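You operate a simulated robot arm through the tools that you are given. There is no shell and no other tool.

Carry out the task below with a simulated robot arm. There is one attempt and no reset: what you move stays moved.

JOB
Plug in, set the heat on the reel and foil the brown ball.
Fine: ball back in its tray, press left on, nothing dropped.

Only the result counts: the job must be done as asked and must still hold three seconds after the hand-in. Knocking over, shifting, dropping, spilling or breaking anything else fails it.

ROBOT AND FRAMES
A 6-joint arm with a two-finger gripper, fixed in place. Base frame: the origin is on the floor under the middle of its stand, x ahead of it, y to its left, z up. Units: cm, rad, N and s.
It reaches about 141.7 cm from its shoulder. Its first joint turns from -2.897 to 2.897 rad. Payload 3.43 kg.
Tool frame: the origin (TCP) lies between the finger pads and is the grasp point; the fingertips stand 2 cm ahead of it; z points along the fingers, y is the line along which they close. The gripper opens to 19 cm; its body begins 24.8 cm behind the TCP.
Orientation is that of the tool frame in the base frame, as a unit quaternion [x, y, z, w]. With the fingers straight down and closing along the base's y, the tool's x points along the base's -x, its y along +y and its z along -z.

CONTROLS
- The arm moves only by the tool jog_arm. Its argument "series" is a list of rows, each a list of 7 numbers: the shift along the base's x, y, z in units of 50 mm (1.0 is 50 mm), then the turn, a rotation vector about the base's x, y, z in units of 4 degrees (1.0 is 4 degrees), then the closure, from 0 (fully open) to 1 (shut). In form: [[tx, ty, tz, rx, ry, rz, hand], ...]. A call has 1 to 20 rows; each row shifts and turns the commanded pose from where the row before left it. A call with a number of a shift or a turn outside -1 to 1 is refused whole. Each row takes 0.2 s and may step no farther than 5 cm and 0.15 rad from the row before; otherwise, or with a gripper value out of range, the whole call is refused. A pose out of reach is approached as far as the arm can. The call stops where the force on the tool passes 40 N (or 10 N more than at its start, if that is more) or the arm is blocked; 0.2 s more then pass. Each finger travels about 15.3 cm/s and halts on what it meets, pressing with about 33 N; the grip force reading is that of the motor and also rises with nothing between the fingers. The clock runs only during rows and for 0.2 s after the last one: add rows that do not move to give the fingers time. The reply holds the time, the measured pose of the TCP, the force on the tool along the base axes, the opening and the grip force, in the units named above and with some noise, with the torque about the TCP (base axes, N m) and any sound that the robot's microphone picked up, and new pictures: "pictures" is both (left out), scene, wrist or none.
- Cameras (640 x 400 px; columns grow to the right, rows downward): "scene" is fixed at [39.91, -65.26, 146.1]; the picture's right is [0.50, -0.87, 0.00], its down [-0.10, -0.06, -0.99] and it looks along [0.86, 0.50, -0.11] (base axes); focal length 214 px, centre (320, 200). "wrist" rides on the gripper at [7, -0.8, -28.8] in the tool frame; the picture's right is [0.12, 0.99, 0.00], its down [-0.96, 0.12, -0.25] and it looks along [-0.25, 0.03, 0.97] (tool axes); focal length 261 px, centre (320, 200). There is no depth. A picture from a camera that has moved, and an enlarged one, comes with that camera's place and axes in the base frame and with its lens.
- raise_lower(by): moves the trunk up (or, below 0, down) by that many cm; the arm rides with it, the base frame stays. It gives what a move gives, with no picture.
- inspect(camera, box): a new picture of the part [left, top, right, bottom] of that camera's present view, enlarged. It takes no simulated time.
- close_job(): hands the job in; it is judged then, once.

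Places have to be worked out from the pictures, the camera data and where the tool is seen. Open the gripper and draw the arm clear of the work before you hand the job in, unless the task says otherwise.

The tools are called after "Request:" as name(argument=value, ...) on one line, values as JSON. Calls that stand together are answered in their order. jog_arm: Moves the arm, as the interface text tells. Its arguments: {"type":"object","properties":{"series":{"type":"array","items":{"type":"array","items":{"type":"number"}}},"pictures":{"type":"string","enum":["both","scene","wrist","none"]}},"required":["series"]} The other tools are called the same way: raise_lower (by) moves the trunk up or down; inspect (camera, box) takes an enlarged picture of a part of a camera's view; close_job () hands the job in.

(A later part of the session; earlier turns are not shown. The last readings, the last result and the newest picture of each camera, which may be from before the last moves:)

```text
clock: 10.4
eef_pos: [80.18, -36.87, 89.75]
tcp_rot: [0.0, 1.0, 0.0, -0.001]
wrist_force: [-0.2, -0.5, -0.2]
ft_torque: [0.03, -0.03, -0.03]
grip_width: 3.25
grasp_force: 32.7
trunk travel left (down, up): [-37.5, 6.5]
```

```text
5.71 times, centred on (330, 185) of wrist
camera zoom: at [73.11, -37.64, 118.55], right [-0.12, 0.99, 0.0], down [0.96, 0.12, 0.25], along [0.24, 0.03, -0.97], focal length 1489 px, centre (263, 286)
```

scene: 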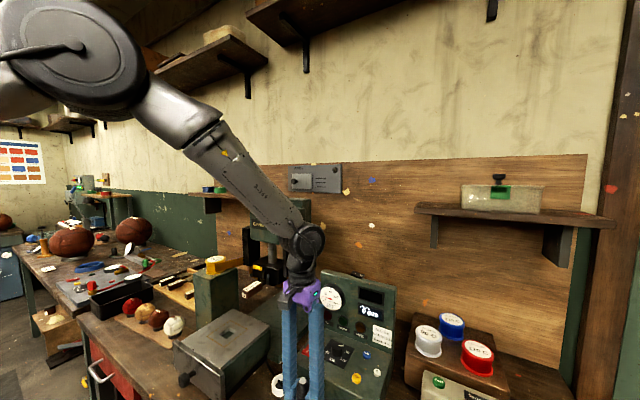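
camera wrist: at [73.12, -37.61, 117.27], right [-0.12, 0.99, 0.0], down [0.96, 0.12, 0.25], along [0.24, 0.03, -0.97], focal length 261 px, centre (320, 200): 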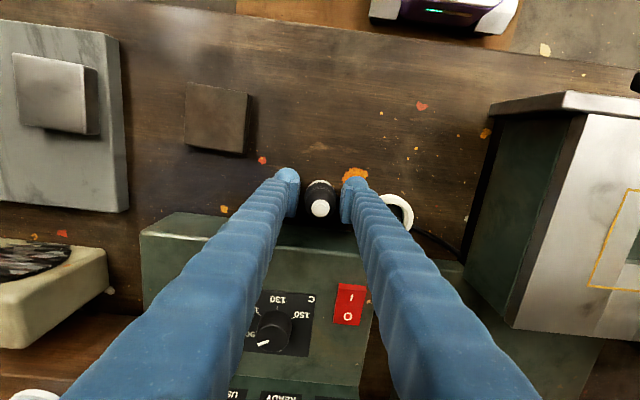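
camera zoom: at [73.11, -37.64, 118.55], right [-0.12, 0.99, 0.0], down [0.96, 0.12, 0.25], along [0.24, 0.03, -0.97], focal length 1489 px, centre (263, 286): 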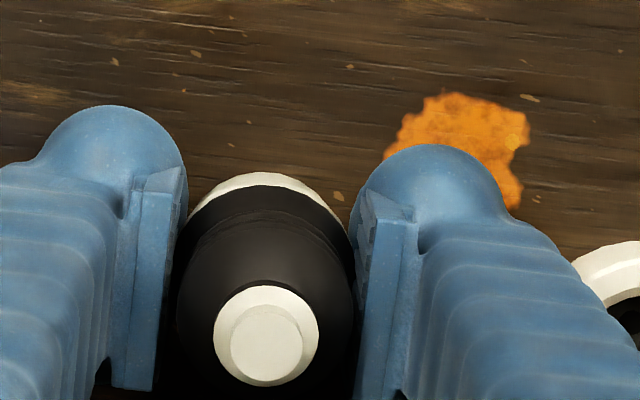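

The plug rose with the fingers (tip moved up ~1.3 cm in the scene view), held at its waist. I'll lift further so its base clears the ring, then check again.

Request:
jog_arm(series=[[0, 0, 0.3, 0, 0, 0, 1], [0, 0, 0.4, 0, 0, 0, 1], [0, 0, 0, 0, 0, 0, 1]])

Request:
inspect(camera="wrist", box=[280, 150, 440, 250])

Request:
inspect(camera="scene", box=[260, 340, 350, 400])

```text
clock: 11.2
eef_pos: [80.05, -36.82, 93.16]
tcp_rot: [0.0, 1.0, 0.001, 0.0]
wrist_force: [0.1, -0.3, -0.7]
ft_torque: [0.01, 0.0, 0.0]
grip_width: 3.24
grasp_force: 32.8
trunk travel left (down, up): [-37.5, 6.5]
camera wrist: at [73.2, -37.67, 121.92], right [-0.12, 0.99, 0.0], down [0.96, 0.12, 0.25], along [0.24, 0.03, -0.97], focal length 261 px, centre (320, 200)
```

scene: 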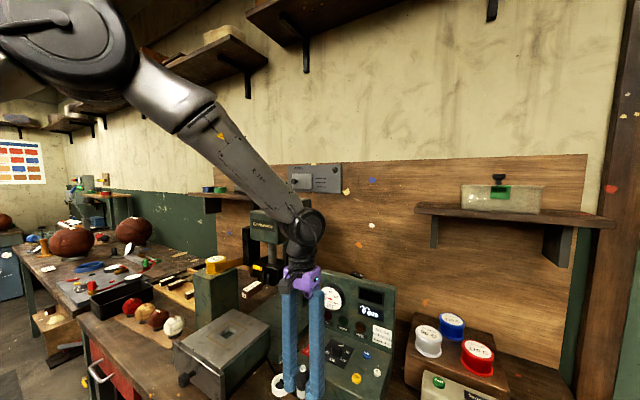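
wrist: 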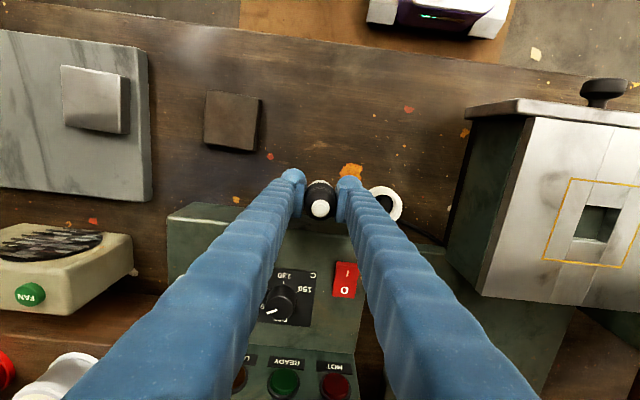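

```text
4.00 times, centred on (360, 200) of wrist
camera zoom: at [73.2, -37.67, 121.92], right [-0.12, 0.99, 0.0], down [0.96, 0.12, 0.25], along [0.24, 0.03, -0.97], focal length 1043 px, centre (160, 200)
```

zoom: 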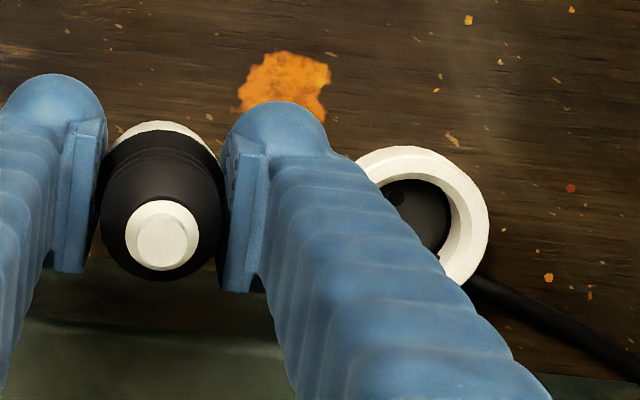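

```text
6.67 times, centred on (305, 370) of scene
camera zoom: at [39.91, -65.26, 146.1], right [0.5, -0.87, 0.0], down [-0.1, -0.06, -0.99], along [0.86, 0.5, -0.11], focal length 1430 px, centre (420, -933)
```

zoom: 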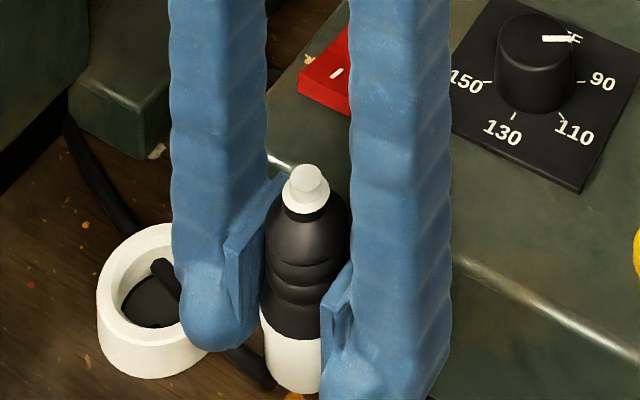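

The plug is securely held with its white base clear of the bench. Ring centre relative to the plug is about (+1.55,+8.75); before going all the way I want to watch the press lever's grip bar (≈(88,-22,137)) against the wrist, so I'll move halfway first.

Request:
jog_arm(series=[[0.1, 0.5, 0.06, 0, 0, 0, 1], [0.1, 0.5, 0, 0, 0, 0, 1], [0, 0, 0, 0, 0, 0, 1]])

Request:
inspect(camera="scene", box=[230, 180, 370, 300])

Request:
inspect(camera="scene", box=[250, 320, 360, 400])

Request:
inspect(camera="wrist", box=[260, 140, 420, 250])

```text
clock: 12.0
eef_pos: [81.23, -31.91, 93.48]
tcp_rot: [0.0, 1.0, -0.001, 0.0]
wrist_force: [-0.2, -0.7, -0.8]
ft_torque: [0.07, -0.02, 0.0]
grip_width: 3.28
grasp_force: 32.9
trunk travel left (down, up): [-37.5, 6.5]
camera wrist: at [74.18, -32.77, 122.32], right [-0.12, 0.99, 0.0], down [0.96, 0.12, 0.25], along [0.24, 0.03, -0.97], focal length 261 px, centre (320, 200)
```

scene: 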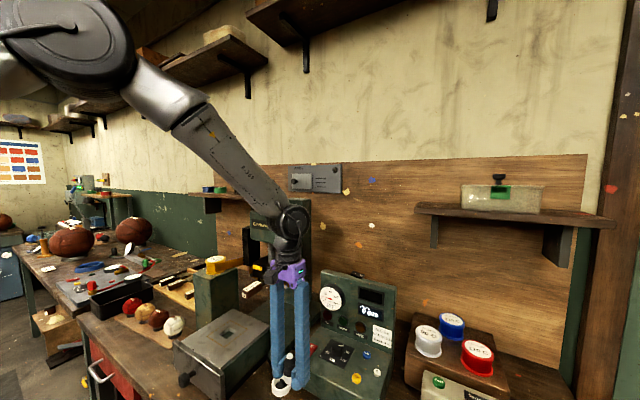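
wrist: 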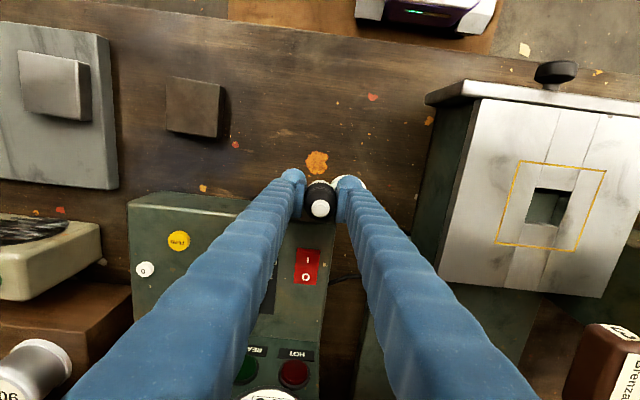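

```text
3.33 times, centred on (300, 240) of scene
camera zoom: at [39.91, -65.26, 146.1], right [0.5, -0.87, 0.0], down [-0.1, -0.06, -0.99], along [0.86, 0.5, -0.11], focal length 715 px, centre (387, 67)
```

zoom: 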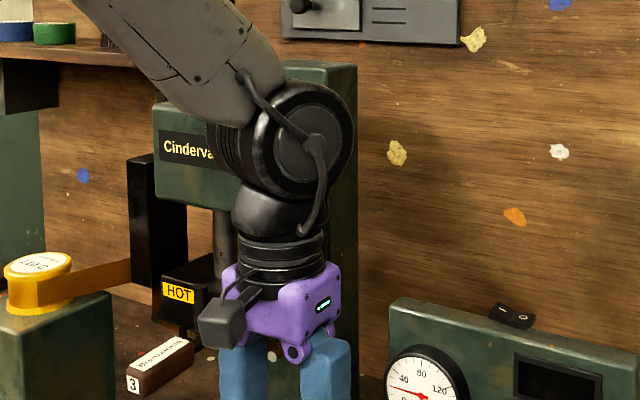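

```text
5.00 times, centred on (305, 360) of scene
camera zoom: at [39.91, -65.26, 146.1], right [0.5, -0.87, 0.0], down [-0.1, -0.06, -0.99], along [0.86, 0.5, -0.11], focal length 1072 px, centre (395, -600)
```

zoom: 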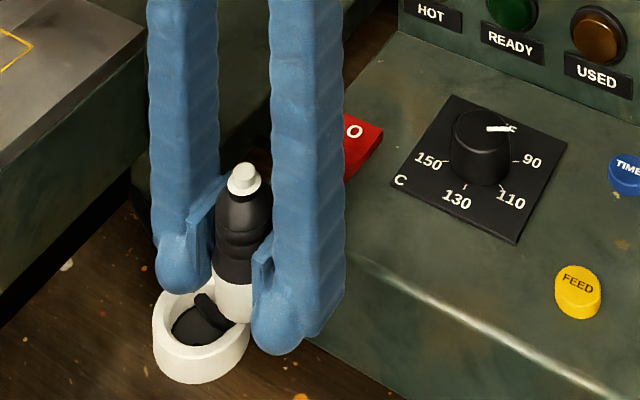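

```text
3.64 times, centred on (340, 195) of wrist
camera zoom: at [74.18, -32.77, 122.32], right [-0.12, 0.99, 0.0], down [0.96, 0.12, 0.25], along [0.24, 0.03, -0.97], focal length 948 px, centre (247, 218)
```

zoom: 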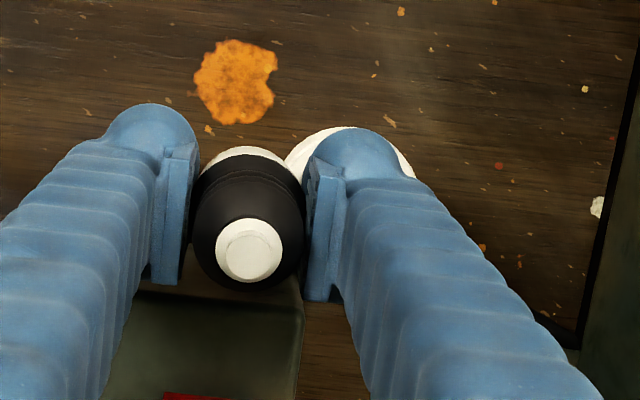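

The wrist's forearm joint (offset toward +y at z≈137) would come too near the press lever's bar if I went straight over the socket with the tool vertical. I'll set the plug back on its spot, then regrip it with the tool pitched 12° so the wrist leans toward the robot.

Request:
jog_arm(series=[[-0.1, -0.5, 0, 0, 0, 0, 1], [-0.1, -0.5, 0, 0, 0, 0, 1], [0, 0, -0.5, 0, 0, 0, 1], [0, 0, -0.3, 0, 0, 0, 1], [0, 0, -0.15, 0, 0, 0, 1], [0, 0, 0, 0, 0, 0, 1]], pictures="scene")

Request:
inspect(camera="scene", box=[250, 320, 360, 400])

```text
clock: 13.4
eef_pos: [80.18, -36.73, 88.73]
tcp_rot: [0.001, 1.0, 0.001, 0.0]
wrist_force: [-0.2, -0.4, -0.7]
ft_torque: [-0.03, 0.0, 0.0]
grip_width: 3.27
grasp_force: 32.7
trunk travel left (down, up): [-37.5, 6.5]
```

scene: 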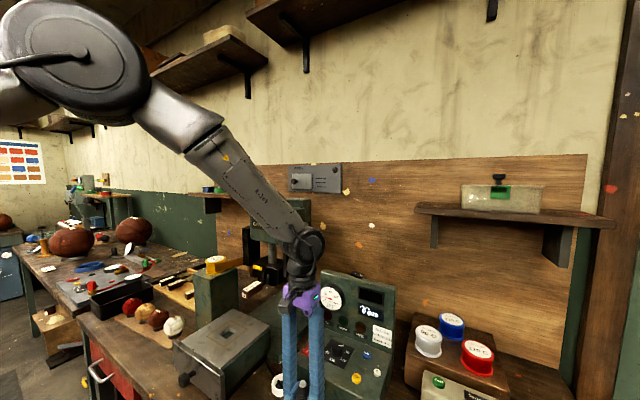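

```text
5.00 times, centred on (305, 360) of scene
camera zoom: at [39.91, -65.26, 146.1], right [0.5, -0.87, 0.0], down [-0.1, -0.06, -0.99], along [0.86, 0.5, -0.11], focal length 1072 px, centre (395, -600)
```

zoom: 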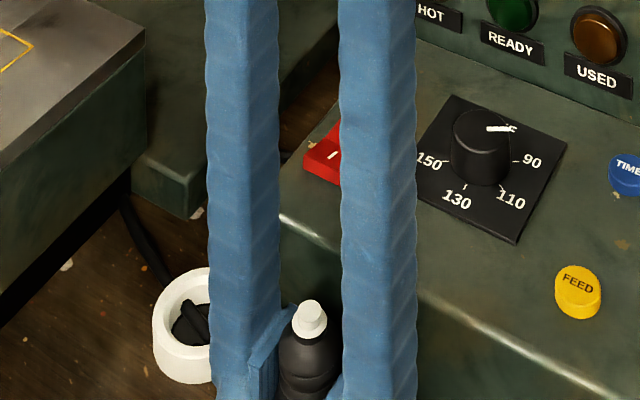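

No contact yet—commanded height is 0.3 cm above where I gripped it. I'll lower 0.25 cm, open to 4.8 cm, and rise straight up.

Request:
jog_arm(series=[[0, 0, -0.05, 0, 0, 0, 1], [0, 0, 0, 0, 0, 0, 0.9], [0, 0, 0, 0, 0, 0, 0.75], [0, 0, 0, 0, 0, 0, 0.75], [0, 0, 0.4, 0, 0, 0, 0.75], [0, 0, 0.8, 0, 0, 0, 0.75], [0, 0, 0.6, 0, 0, 0, 0.75]])

Request:
inspect(camera="scene", box=[250, 320, 360, 400])

Request:
inspect(camera="wrist", box=[260, 140, 420, 250])

```text
clock: 15.0
eef_pos: [80.24, -36.74, 97.39]
tcp_rot: [0.0, 1.0, 0.0, 0.0]
wrist_force: [0.0, 0.4, -0.3]
ft_torque: [0.01, -0.07, 0.02]
grip_width: 4.78
grasp_force: 0.1
trunk travel left (down, up): [-37.5, 6.5]
camera wrist: at [73.19, -37.65, 126.2], right [-0.12, 0.99, 0.0], down [0.96, 0.12, 0.25], along [0.24, 0.03, -0.97], focal length 261 px, centre (320, 200)
```

scene: 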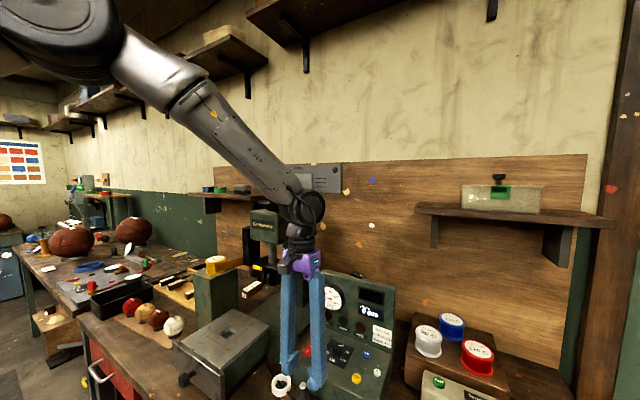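
wrist: 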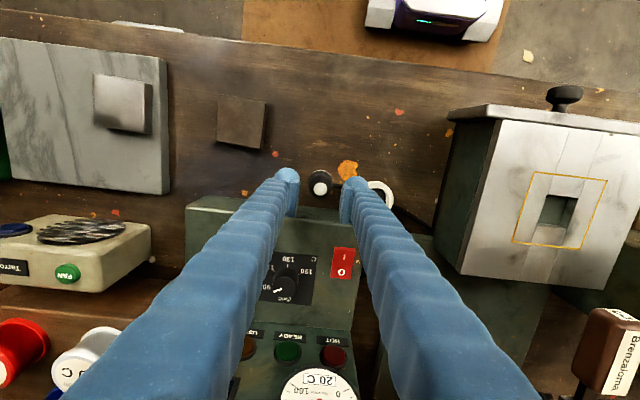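

```text
5.00 times, centred on (305, 360) of scene
camera zoom: at [39.91, -65.26, 146.1], right [0.5, -0.87, 0.0], down [-0.1, -0.06, -0.99], along [0.86, 0.5, -0.11], focal length 1072 px, centre (395, -600)
```

zoom: 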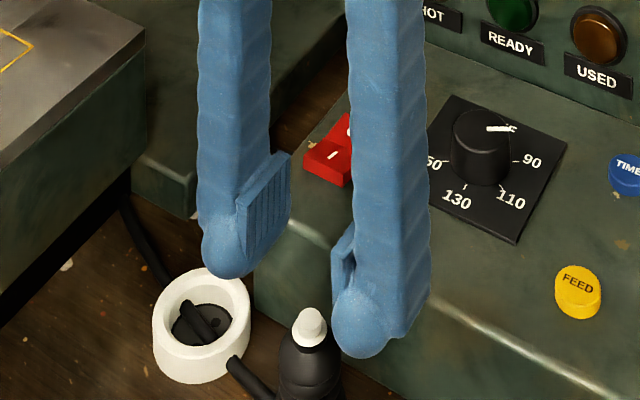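

```text
3.64 times, centred on (340, 195) of wrist
camera zoom: at [73.19, -37.65, 126.2], right [-0.12, 0.99, 0.0], down [0.96, 0.12, 0.25], along [0.24, 0.03, -0.97], focal length 948 px, centre (247, 218)
```

zoom: 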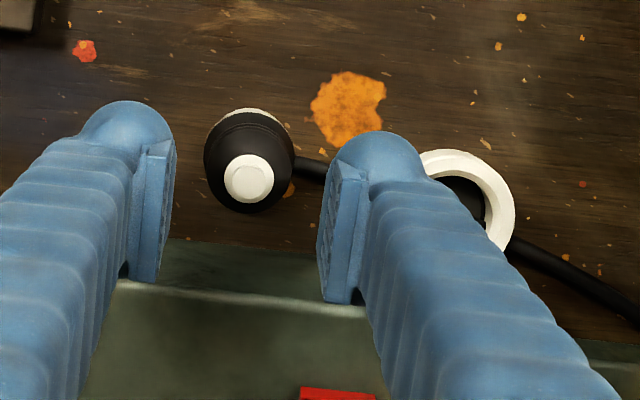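

Plug is standing upright again. Now I pitch the tool -12° about y (upper part leaning toward the robot) and descend around the plug.

Request:
jog_arm(series=[[0, 0, 0, 0, -1, 0, 0.75], [0, 0, 0, 0, -1, 0, 0.75], [0, 0, 0, 0, -1, 0, 0.75], [0.02, 0, -0.6, 0, 0, 0, 0.75], [0, 0, -0.6, 0, 0, 0, 0.75], [0, 0, -0.3, 0, 0, 0, 0.75], [0, 0, 0, 0, 0, 0, 0.75]])

Request:
inspect(camera="scene", box=[250, 320, 360, 400])

Request:
inspect(camera="wrist", box=[260, 140, 420, 250])

```text
clock: 16.6
eef_pos: [80.21, -36.77, 89.97]
tcp_rot: [0.0, 0.995, 0.0, 0.104]
wrist_force: [-0.7, 0.1, 0.4]
ft_torque: [-0.01, 0.05, 0.0]
grip_width: 4.74
grasp_force: 0.1
trunk travel left (down, up): [-37.5, 6.5]
camera wrist: at [67.34, -37.62, 116.76], right [-0.12, 0.99, -0.02], down [0.89, 0.12, 0.44], along [0.44, 0.03, -0.9], focal length 261 px, centre (320, 200)
```

scene: 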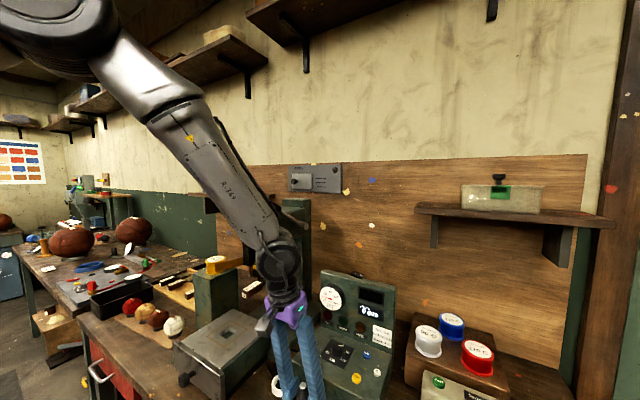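
wrist: 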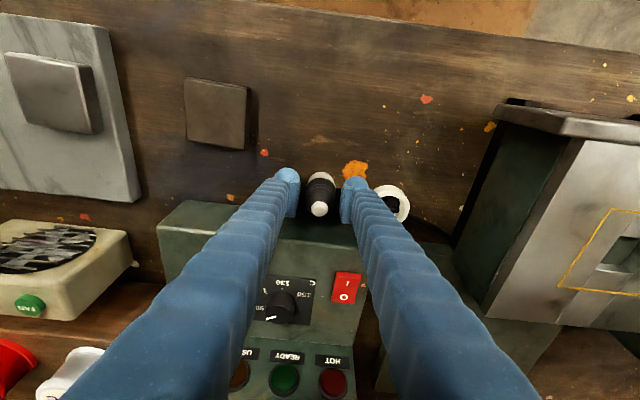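

```text
5.00 times, centred on (305, 360) of scene
camera zoom: at [39.91, -65.26, 146.1], right [0.5, -0.87, 0.0], down [-0.1, -0.06, -0.99], along [0.86, 0.5, -0.11], focal length 1072 px, centre (395, -600)
```

zoom: 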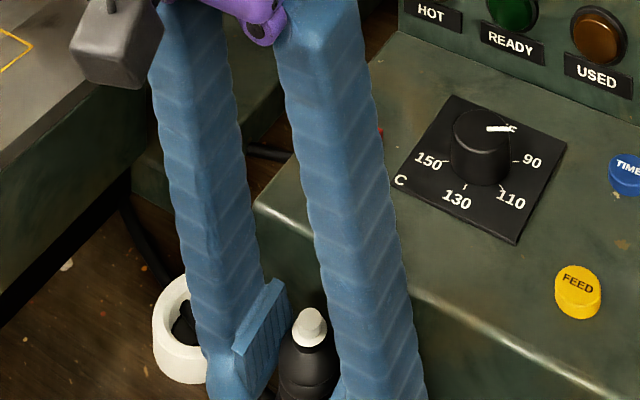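

```text
3.64 times, centred on (340, 195) of wrist
camera zoom: at [67.34, -37.62, 116.76], right [-0.12, 0.99, -0.02], down [0.89, 0.12, 0.44], along [0.44, 0.03, -0.9], focal length 948 px, centre (247, 218)
```

zoom: 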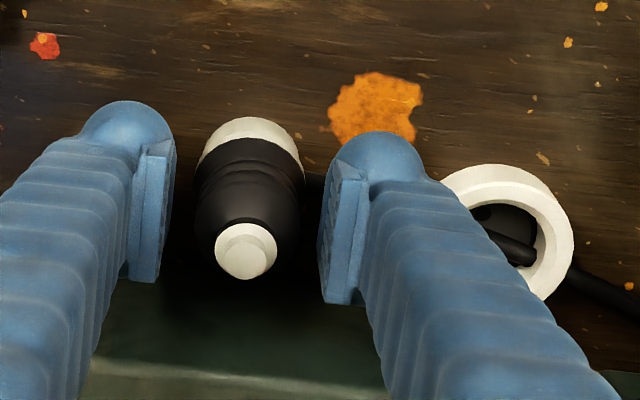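

The pads straddle the plug cleanly at 12° pitch. I'll lower 1.2 cm, close, then lift slightly and check the grip.

Request:
jog_arm(series=[[0, 0, -0.24, 0, 0, 0, 0.75], [0, 0, 0, 0, 0, 0, 0.85], [0, 0, 0, 0, 0, 0, 1], [0, 0, 0, 0, 0, 0, 1], [0, 0, 0, 0, 0, 0, 1], [0, 0, 0.2, 0, 0, 0, 1], [0, 0, 0, 0, 0, 0, 1]])

Request:
inspect(camera="scene", box=[250, 320, 360, 400])

Request:
inspect(camera="wrist", box=[260, 140, 420, 250])

```text
clock: 18.2
eef_pos: [80.07, -36.79, 89.83]
tcp_rot: [-0.001, 0.995, 0.0, 0.104]
wrist_force: [0.8, -0.2, -0.7]
ft_torque: [-0.02, 0.0, -0.01]
grip_width: 3.5
grasp_force: 33.0
trunk travel left (down, up): [-37.5, 6.5]
camera wrist: at [67.36, -37.68, 116.5], right [-0.12, 0.99, -0.02], down [0.89, 0.12, 0.44], along [0.44, 0.03, -0.9], focal length 261 px, centre (320, 200)
```

scene: 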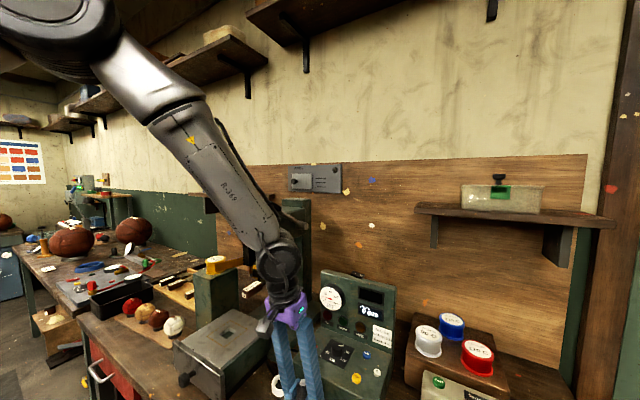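
wrist: 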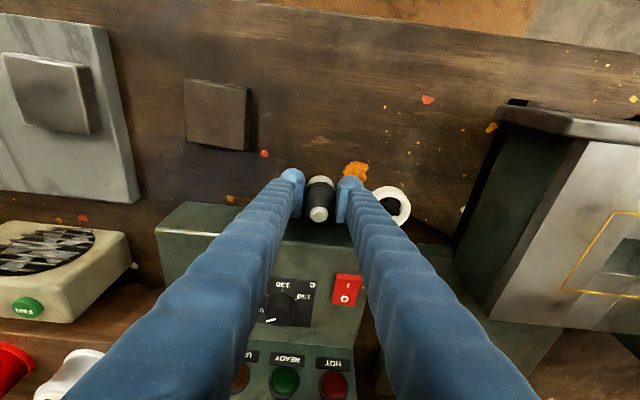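

```text
5.00 times, centred on (305, 360) of scene
camera zoom: at [39.91, -65.26, 146.1], right [0.5, -0.87, 0.0], down [-0.1, -0.06, -0.99], along [0.86, 0.5, -0.11], focal length 1072 px, centre (395, -600)
```

zoom: 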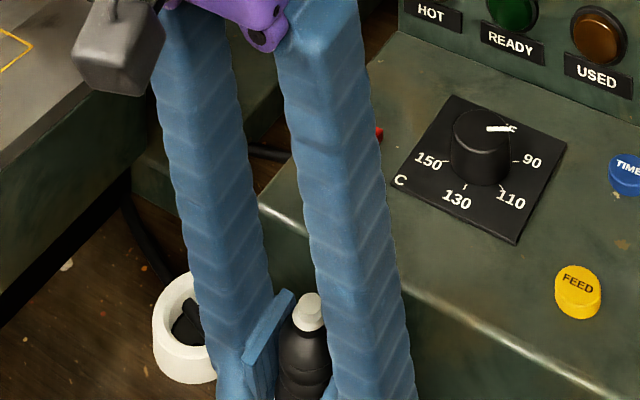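

```text
3.64 times, centred on (340, 195) of wrist
camera zoom: at [67.36, -37.68, 116.5], right [-0.12, 0.99, -0.02], down [0.89, 0.12, 0.44], along [0.44, 0.03, -0.9], focal length 948 px, centre (247, 218)
```

zoom: 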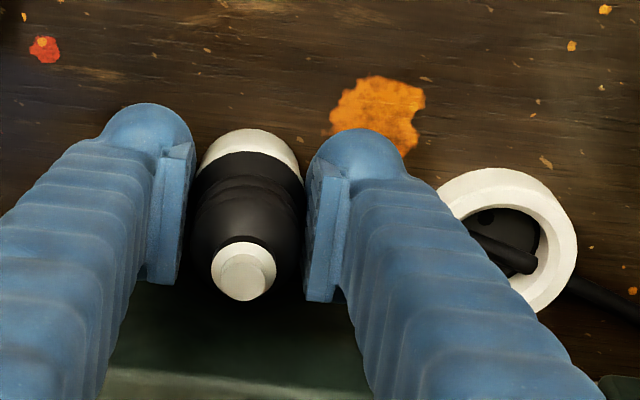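

The plug rose with the fingers. I'll lift 3 cm more, move over the ring by (+1.55,+8.75) and inspect alignment.

Request:
jog_arm(series=[[0, 0, 0.3, 0, 0, 0, 1], [0, 0, 0.3, 0, 0, 0, 1], [0.1, 0.5, 0, 0, 0, 0, 1], [0.1, 0.55, 0, 0, 0, 0, 1], [0.11, 0.5, 0, 0, 0, 0, 1], [0, 0.2, 0, 0, 0, 0, 1], [0, 0, 0, 0, 0, 0, 1]])

Request:
inspect(camera="scene", box=[250, 320, 360, 400])

Request:
inspect(camera="wrist", box=[260, 140, 420, 250])

Request:
inspect(camera="scene", box=[190, 180, 350, 300])

```text
clock: 19.8
eef_pos: [81.94, -27.89, 92.85]
tcp_rot: [0.001, 0.995, 0.0, 0.104]
wrist_force: [-0.6, 0.0, -1.2]
ft_torque: [0.05, 0.01, -0.01]
grip_width: 3.48
grasp_force: 33.0
trunk travel left (down, up): [-37.5, 6.5]
camera wrist: at [69.09, -28.8, 119.51], right [-0.12, 0.99, -0.02], down [0.89, 0.12, 0.44], along [0.44, 0.03, -0.9], focal length 261 px, centre (320, 200)
```

scene: 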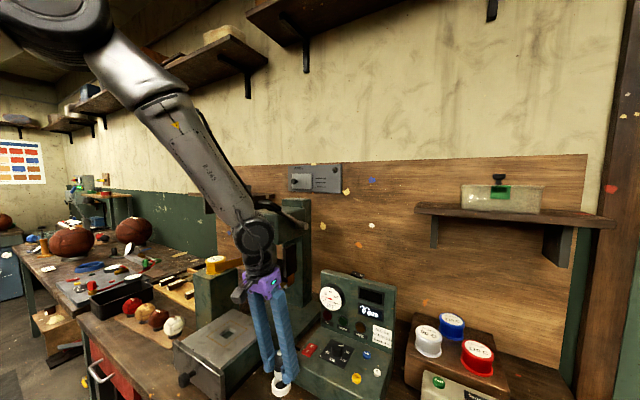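
wrist: 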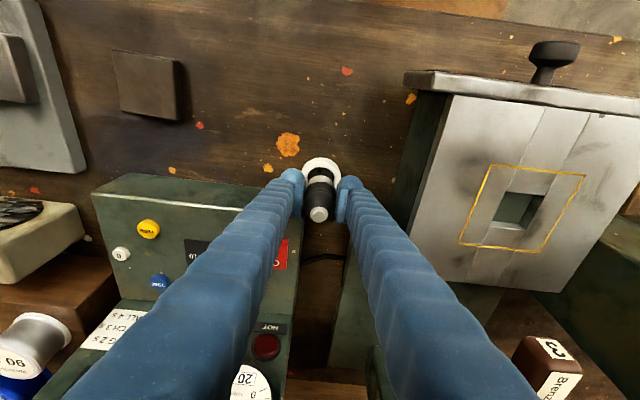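

```text
5.00 times, centred on (305, 360) of scene
camera zoom: at [39.91, -65.26, 146.1], right [0.5, -0.87, 0.0], down [-0.1, -0.06, -0.99], along [0.86, 0.5, -0.11], focal length 1072 px, centre (395, -600)
```

zoom: 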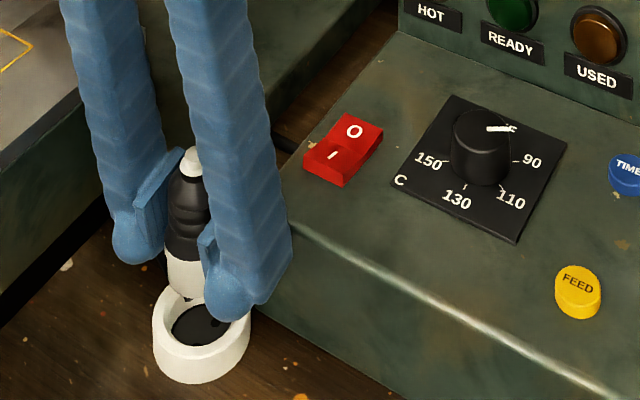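

```text
3.64 times, centred on (340, 195) of wrist
camera zoom: at [69.09, -28.8, 119.51], right [-0.12, 0.99, -0.02], down [0.89, 0.12, 0.44], along [0.44, 0.03, -0.9], focal length 948 px, centre (247, 218)
```

zoom: 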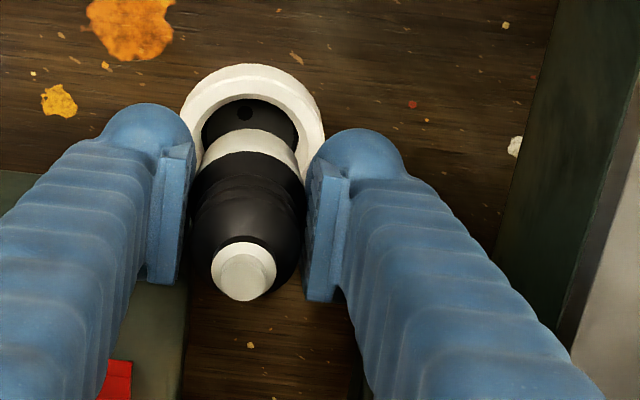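

```text
3.33 times, centred on (270, 240) of scene
camera zoom: at [39.91, -65.26, 146.1], right [0.5, -0.87, 0.0], down [-0.1, -0.06, -0.99], along [0.86, 0.5, -0.11], focal length 715 px, centre (487, 67)
```

zoom: 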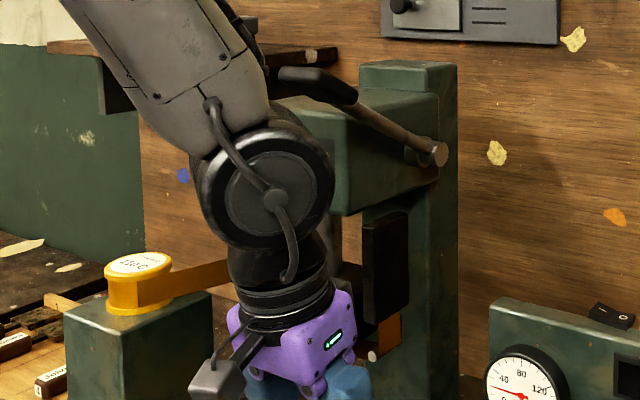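

The arm is clear of the lever. I'll zoom in more for precise alignment of plug base over the ring.

Request:
inspect(camera="scene", box=[260, 345, 310, 400])

Request:
inspect(camera="wrist", box=[295, 150, 345, 225])

```text
7.27 times, centred on (285, 372) of scene
camera zoom: at [39.91, -65.26, 146.1], right [0.5, -0.87, 0.0], down [-0.1, -0.06, -0.99], along [0.86, 0.5, -0.11], focal length 1560 px, centre (574, -1054)
```

zoom: 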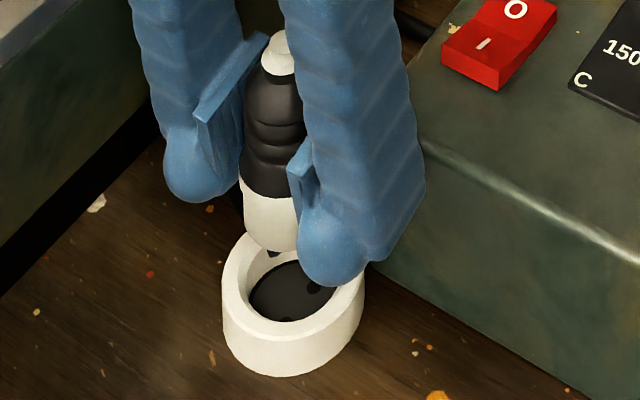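

```text
5.33 times, centred on (320, 188) of wrist
camera zoom: at [69.09, -28.8, 119.51], right [-0.12, 0.99, -0.02], down [0.89, 0.12, 0.44], along [0.44, 0.03, -0.9], focal length 1390 px, centre (320, 267)
```

zoom: 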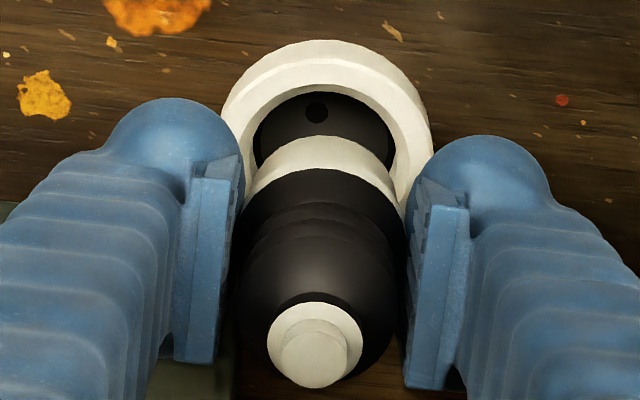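

Both views agree the plug base is within about 0.2 cm of the ring axis, and small pins are visible under it. I'll descend in small steps to just inside the rim and re-check.

Request:
jog_arm(series=[[0, 0, -0.2, 0, 0, 0, 1], [0, 0, -0.2, 0, 0, 0, 1], [0, 0, -0.1, 0, 0, 0, 1], [0, 0, 0, 0, 0, 0, 1]])

Request:
inspect(camera="scene", box=[260, 345, 310, 400])

Request:
inspect(camera="wrist", box=[295, 150, 345, 225])

```text
clock: 20.8
eef_pos: [81.86, -28.06, 90.38]
tcp_rot: [0.0, 0.995, 0.001, 0.103]
wrist_force: [0.8, -0.4, -1.1]
ft_torque: [-0.03, -0.01, 0.01]
grip_width: 3.48
grasp_force: 32.6
trunk travel left (down, up): [-37.5, 6.5]
camera wrist: at [69.02, -28.85, 117.02], right [-0.12, 0.99, -0.02], down [0.89, 0.12, 0.44], along [0.44, 0.03, -0.9], focal length 261 px, centre (320, 200)
```

scene: 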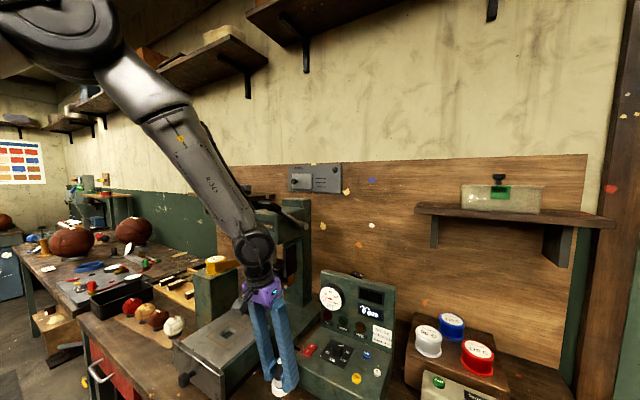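
wrist: 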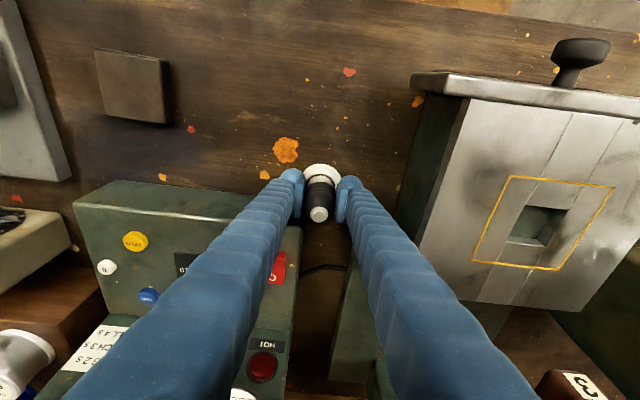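

```text
7.27 times, centred on (285, 372) of scene
camera zoom: at [39.91, -65.26, 146.1], right [0.5, -0.87, 0.0], down [-0.1, -0.06, -0.99], along [0.86, 0.5, -0.11], focal length 1560 px, centre (574, -1054)
```

zoom: 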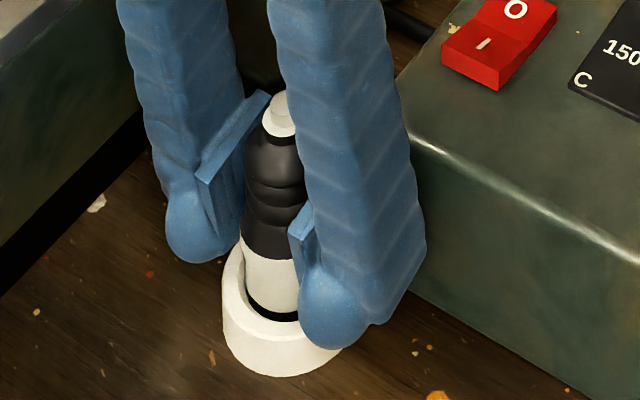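

```text
5.33 times, centred on (320, 188) of wrist
camera zoom: at [69.02, -28.85, 117.02], right [-0.12, 0.99, -0.02], down [0.89, 0.12, 0.44], along [0.44, 0.03, -0.9], focal length 1390 px, centre (320, 267)
```

zoom: 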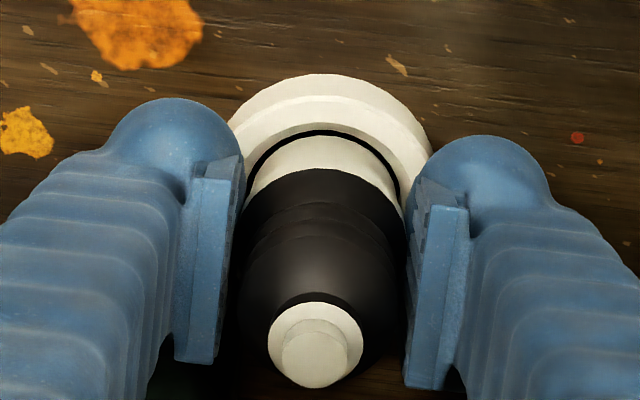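

The plug base is entering the ring opening with an even gap. I'll continue down gently in 0.2 cm steps, watching the force.

Request:
jog_arm(series=[[0, 0, -0.04, 0, 0, 0, 1], [0, 0, -0.04, 0, 0, 0, 1], [0, 0, -0.04, 0, 0, 0, 1], [0, 0, 0, 0, 0, 0, 1]])

Request:
inspect(camera="scene", box=[260, 345, 310, 400])

Request:
inspect(camera="wrist", box=[295, 150, 345, 225])

```text
clock: 21.8
eef_pos: [81.95, -28.06, 89.8]
tcp_rot: [0.0, 0.995, 0.0, 0.104]
wrist_force: [-0.4, 0.2, -0.5]
ft_torque: [0.0, -0.01, 0.03]
grip_width: 3.48
grasp_force: 33.4
trunk travel left (down, up): [-37.5, 6.5]
camera wrist: at [69.06, -28.84, 116.45], right [-0.12, 0.99, -0.02], down [0.89, 0.12, 0.44], along [0.44, 0.03, -0.9], focal length 261 px, centre (320, 200)
```

scene: 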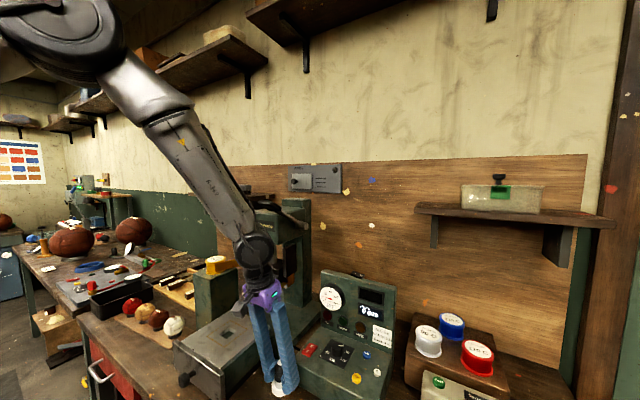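
wrist: 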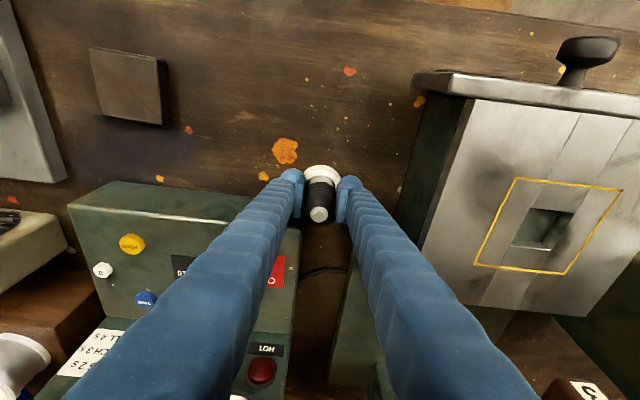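

```text
7.27 times, centred on (285, 372) of scene
camera zoom: at [39.91, -65.26, 146.1], right [0.5, -0.87, 0.0], down [-0.1, -0.06, -0.99], along [0.86, 0.5, -0.11], focal length 1560 px, centre (574, -1054)
```

zoom: 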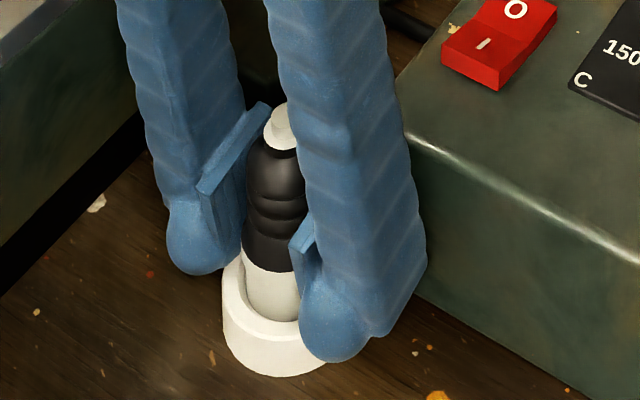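

```text
5.33 times, centred on (320, 188) of wrist
camera zoom: at [69.06, -28.84, 116.45], right [-0.12, 0.99, -0.02], down [0.89, 0.12, 0.44], along [0.44, 0.03, -0.9], focal length 1390 px, centre (320, 267)
```

zoom: 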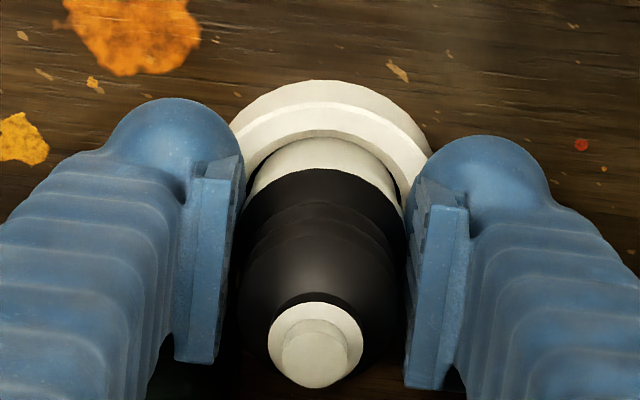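

The base is sliding inside the rim with no force. Continuing down in small steps until resistance.

Request:
jog_arm(series=[[0, 0, -0.04, 0, 0, 0, 1], [0, 0, -0.04, 0, 0, 0, 1], [0, 0, -0.04, 0, 0, 0, 1], [0, 0, 0, 0, 0, 0, 1]], pictures="wrist")

Request:
inspect(camera="scene", box=[260, 345, 310, 400])

Request:
inspect(camera="wrist", box=[295, 150, 345, 225])

```text
clock: 22.8
eef_pos: [81.9, -27.97, 89.71]
tcp_rot: [0.0, 0.994, -0.001, 0.106]
wrist_force: [-11.7, 4.5, 19.2]
ft_torque: [0.34, 0.48, 0.3]
grip_width: 3.49
grasp_force: 33.2
trunk travel left (down, up): [-37.5, 6.5]
stopped in row 4: the force on the tool passed its limit at 42 N (the readings are from after the stop); the commanded pose is now the measured one
camera wrist: at [68.94, -28.84, 116.29], right [-0.12, 0.99, -0.03], down [0.89, 0.12, 0.44], along [0.44, 0.03, -0.9], focal length 261 px, centre (320, 200)
```

wrist: 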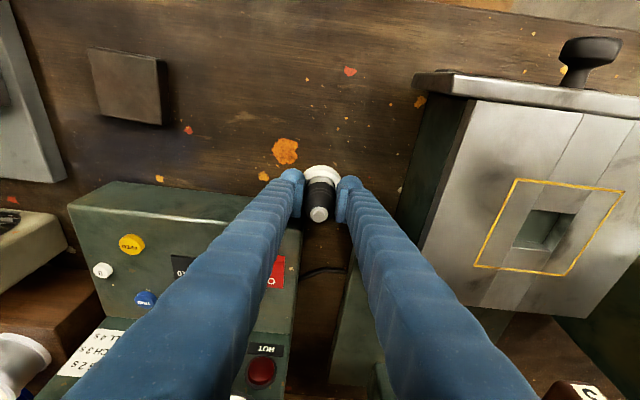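

```text
7.27 times, centred on (285, 372) of scene
camera zoom: at [39.91, -65.26, 146.1], right [0.5, -0.87, 0.0], down [-0.1, -0.06, -0.99], along [0.86, 0.5, -0.11], focal length 1560 px, centre (574, -1054)
```

zoom: 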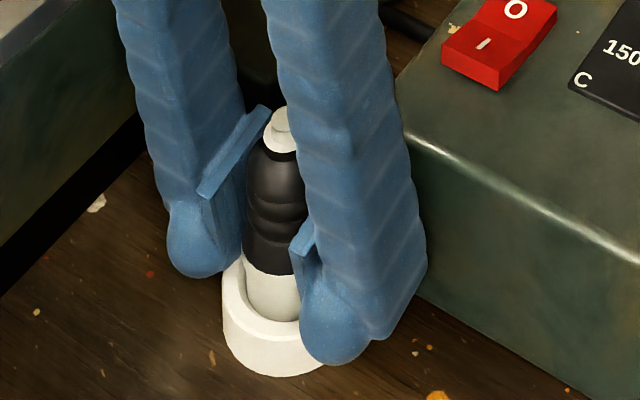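

```text
5.33 times, centred on (320, 188) of wrist
camera zoom: at [68.94, -28.84, 116.29], right [-0.12, 0.99, -0.03], down [0.89, 0.12, 0.44], along [0.44, 0.03, -0.9], focal length 1390 px, centre (320, 267)
```

zoom: 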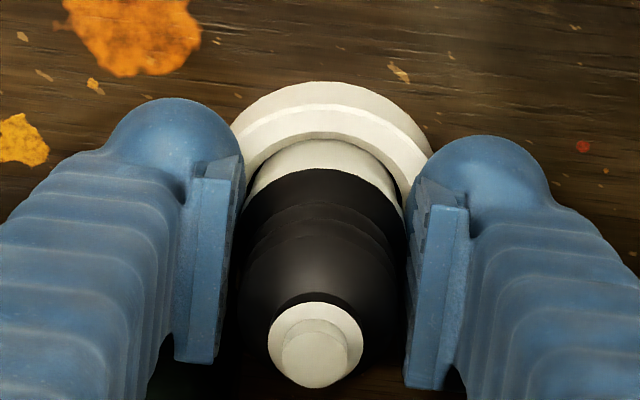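

Contact at TCP z≈89.7 with a −x push on the tool, so the pins or base seem about 0.1–0.2 cm too far +x. I'll back up 0.15 cm, shift −x 0.15 cm, and push down again gently.

Request:
jog_arm(series=[[0, 0, 0.03, 0, 0, 0, 1], [-0.03, 0, 0, 0, 0, 0, 1], [0, 0, -0.03, 0, 0, 0, 1], [0, 0, -0.03, 0, 0, 0, 1], [0, 0, -0.03, 0, 0, 0, 1]], pictures="wrist")

Request:
inspect(camera="scene", box=[260, 345, 310, 400])

Request:
inspect(camera="wrist", box=[295, 150, 345, 225])

```text
clock: 23.9
eef_pos: [81.86, -28.03, 89.61]
tcp_rot: [0.0, 0.994, -0.001, 0.106]
wrist_force: [-10.8, 5.7, 20.2]
ft_torque: [0.42, 0.48, 0.31]
grip_width: 3.47
grasp_force: 32.9
trunk travel left (down, up): [-37.5, 6.5]
stopped in row 5: the force on the tool passed its limit at 42 N (the readings are from after the stop); the commanded pose is now the measured one
camera wrist: at [68.93, -28.86, 116.28], right [-0.12, 0.99, -0.03], down [0.89, 0.12, 0.45], along [0.45, 0.03, -0.89], focal length 261 px, centre (320, 200)
```

wrist: 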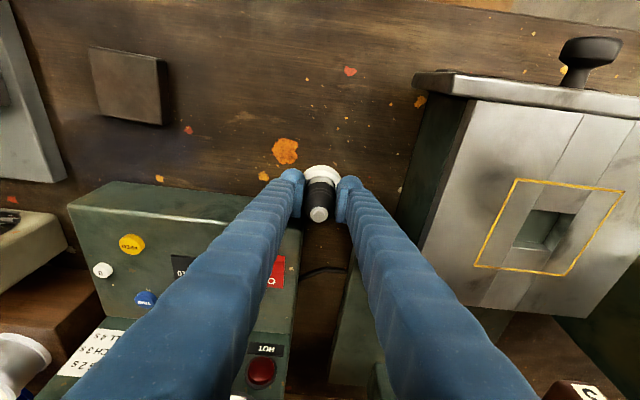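

```text
7.27 times, centred on (285, 372) of scene
camera zoom: at [39.91, -65.26, 146.1], right [0.5, -0.87, 0.0], down [-0.1, -0.06, -0.99], along [0.86, 0.5, -0.11], focal length 1560 px, centre (574, -1054)
```

zoom: 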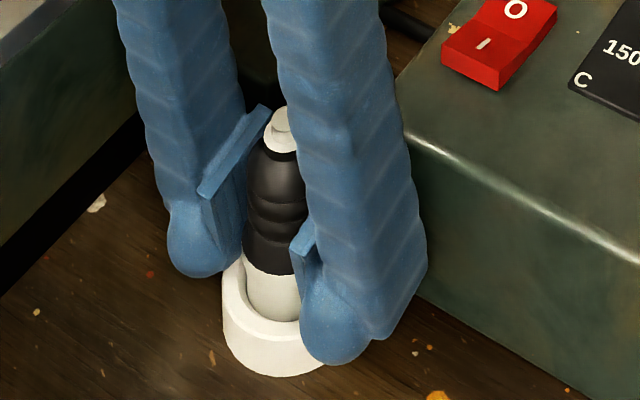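

```text
5.33 times, centred on (320, 188) of wrist
camera zoom: at [68.93, -28.86, 116.28], right [-0.12, 0.99, -0.03], down [0.89, 0.12, 0.45], along [0.45, 0.03, -0.89], focal length 1390 px, centre (320, 267)
```

zoom: 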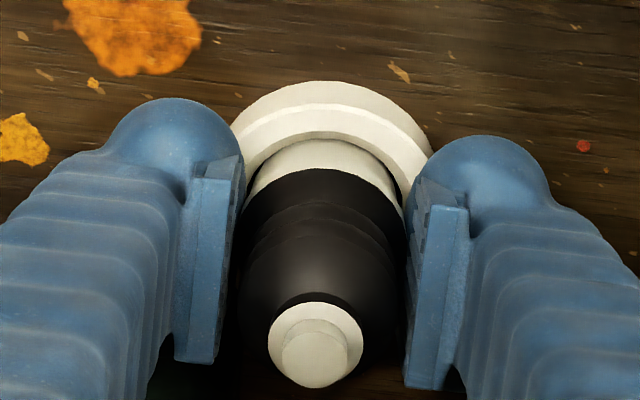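

The fingers' rounded tips and/or the pins are resisting, while the base is about 0.6 cm inside the ring. I'll relieve the load, release, rise, and see how the plug sits.

Request:
jog_arm(series=[[0, 0, 0.03, 0, 0, 0, 1], [0, 0, 0, 0, 0, 0, 0.9], [0, 0, 0, 0, 0, 0, 0.75], [0, 0, 0, 0, 0, 0, 0.72], [0, 0, 0.4, 0, 0, 0, 0.72], [0, 0, 0.8, 0, 0, 0, 0.72], [0, 0, 0.4, 0, 0, 0, 0.72]])

Request:
inspect(camera="scene", box=[260, 345, 310, 400])

Request:
inspect(camera="wrist", box=[280, 130, 360, 220])

```text
clock: 25.5
eef_pos: [82.18, -28.3, 97.42]
tcp_rot: [0.0, 0.994, -0.001, 0.107]
wrist_force: [-0.7, 0.7, 0.7]
ft_torque: [-0.03, -0.01, -0.02]
grip_width: 5.32
grasp_force: 0.1
trunk travel left (down, up): [-37.5, 6.5]
camera wrist: at [69.2, -29.12, 124.1], right [-0.12, 0.99, -0.03], down [0.89, 0.12, 0.45], along [0.45, 0.03, -0.89], focal length 261 px, centre (320, 200)
```

scene: 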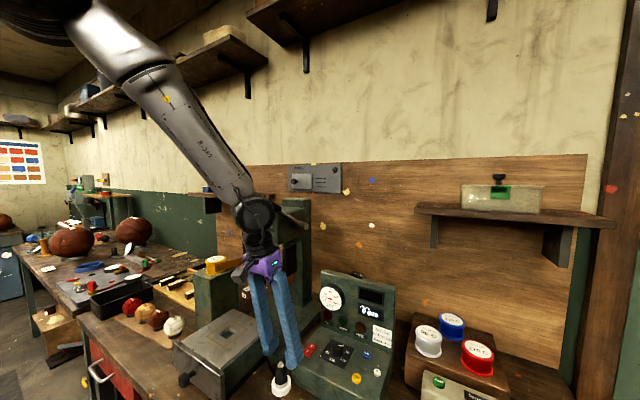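
wrist: 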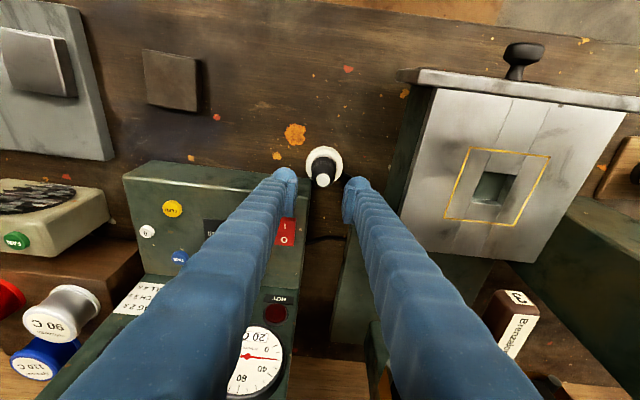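

```text
7.27 times, centred on (285, 372) of scene
camera zoom: at [39.91, -65.26, 146.1], right [0.5, -0.87, 0.0], down [-0.1, -0.06, -0.99], along [0.86, 0.5, -0.11], focal length 1560 px, centre (574, -1054)
```

zoom: 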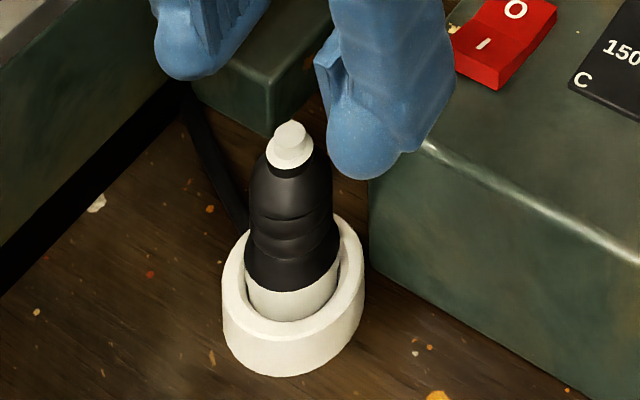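

```text
4.44 times, centred on (320, 175) of wrist
camera zoom: at [69.2, -29.12, 124.1], right [-0.12, 0.99, -0.03], down [0.89, 0.12, 0.45], along [0.45, 0.03, -0.89], focal length 1158 px, centre (320, 311)
```

zoom: 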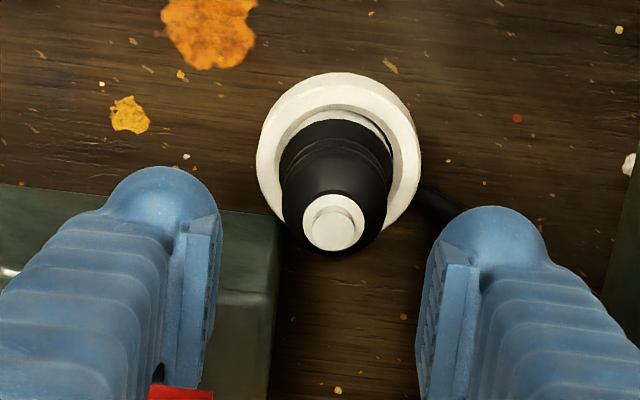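

The plug now stands in the ring and has dropped further in. I'll zoom closer to judge seating.

Request:
inspect(camera="scene", box=[268, 360, 298, 400])

Request:
inspect(camera="wrist", box=[300, 140, 346, 192])

```text
10.00 times, centred on (283, 380) of scene
camera zoom: at [39.91, -65.26, 146.1], right [0.5, -0.87, 0.0], down [-0.1, -0.06, -0.99], along [0.86, 0.5, -0.11], focal length 2145 px, centre (690, -1600)
```

zoom: 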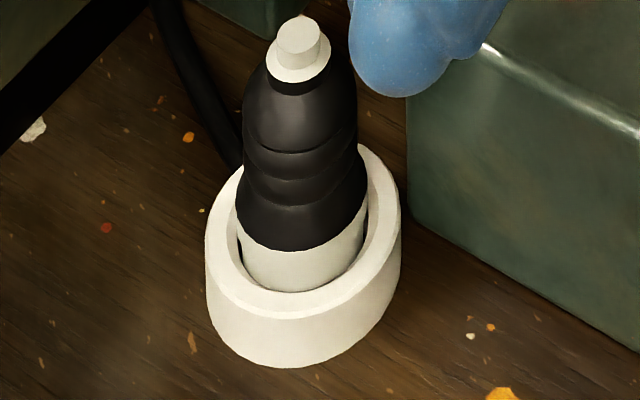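

```text
7.69 times, centred on (323, 166) of wrist
camera zoom: at [69.2, -29.12, 124.1], right [-0.12, 0.99, -0.03], down [0.89, 0.12, 0.45], along [0.45, 0.03, -0.89], focal length 2005 px, centre (297, 462)
```

zoom: 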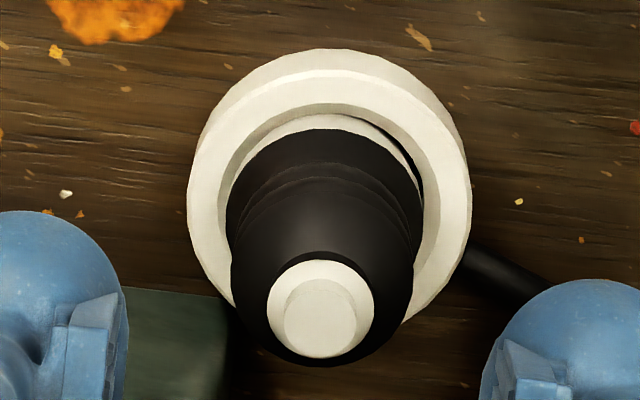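

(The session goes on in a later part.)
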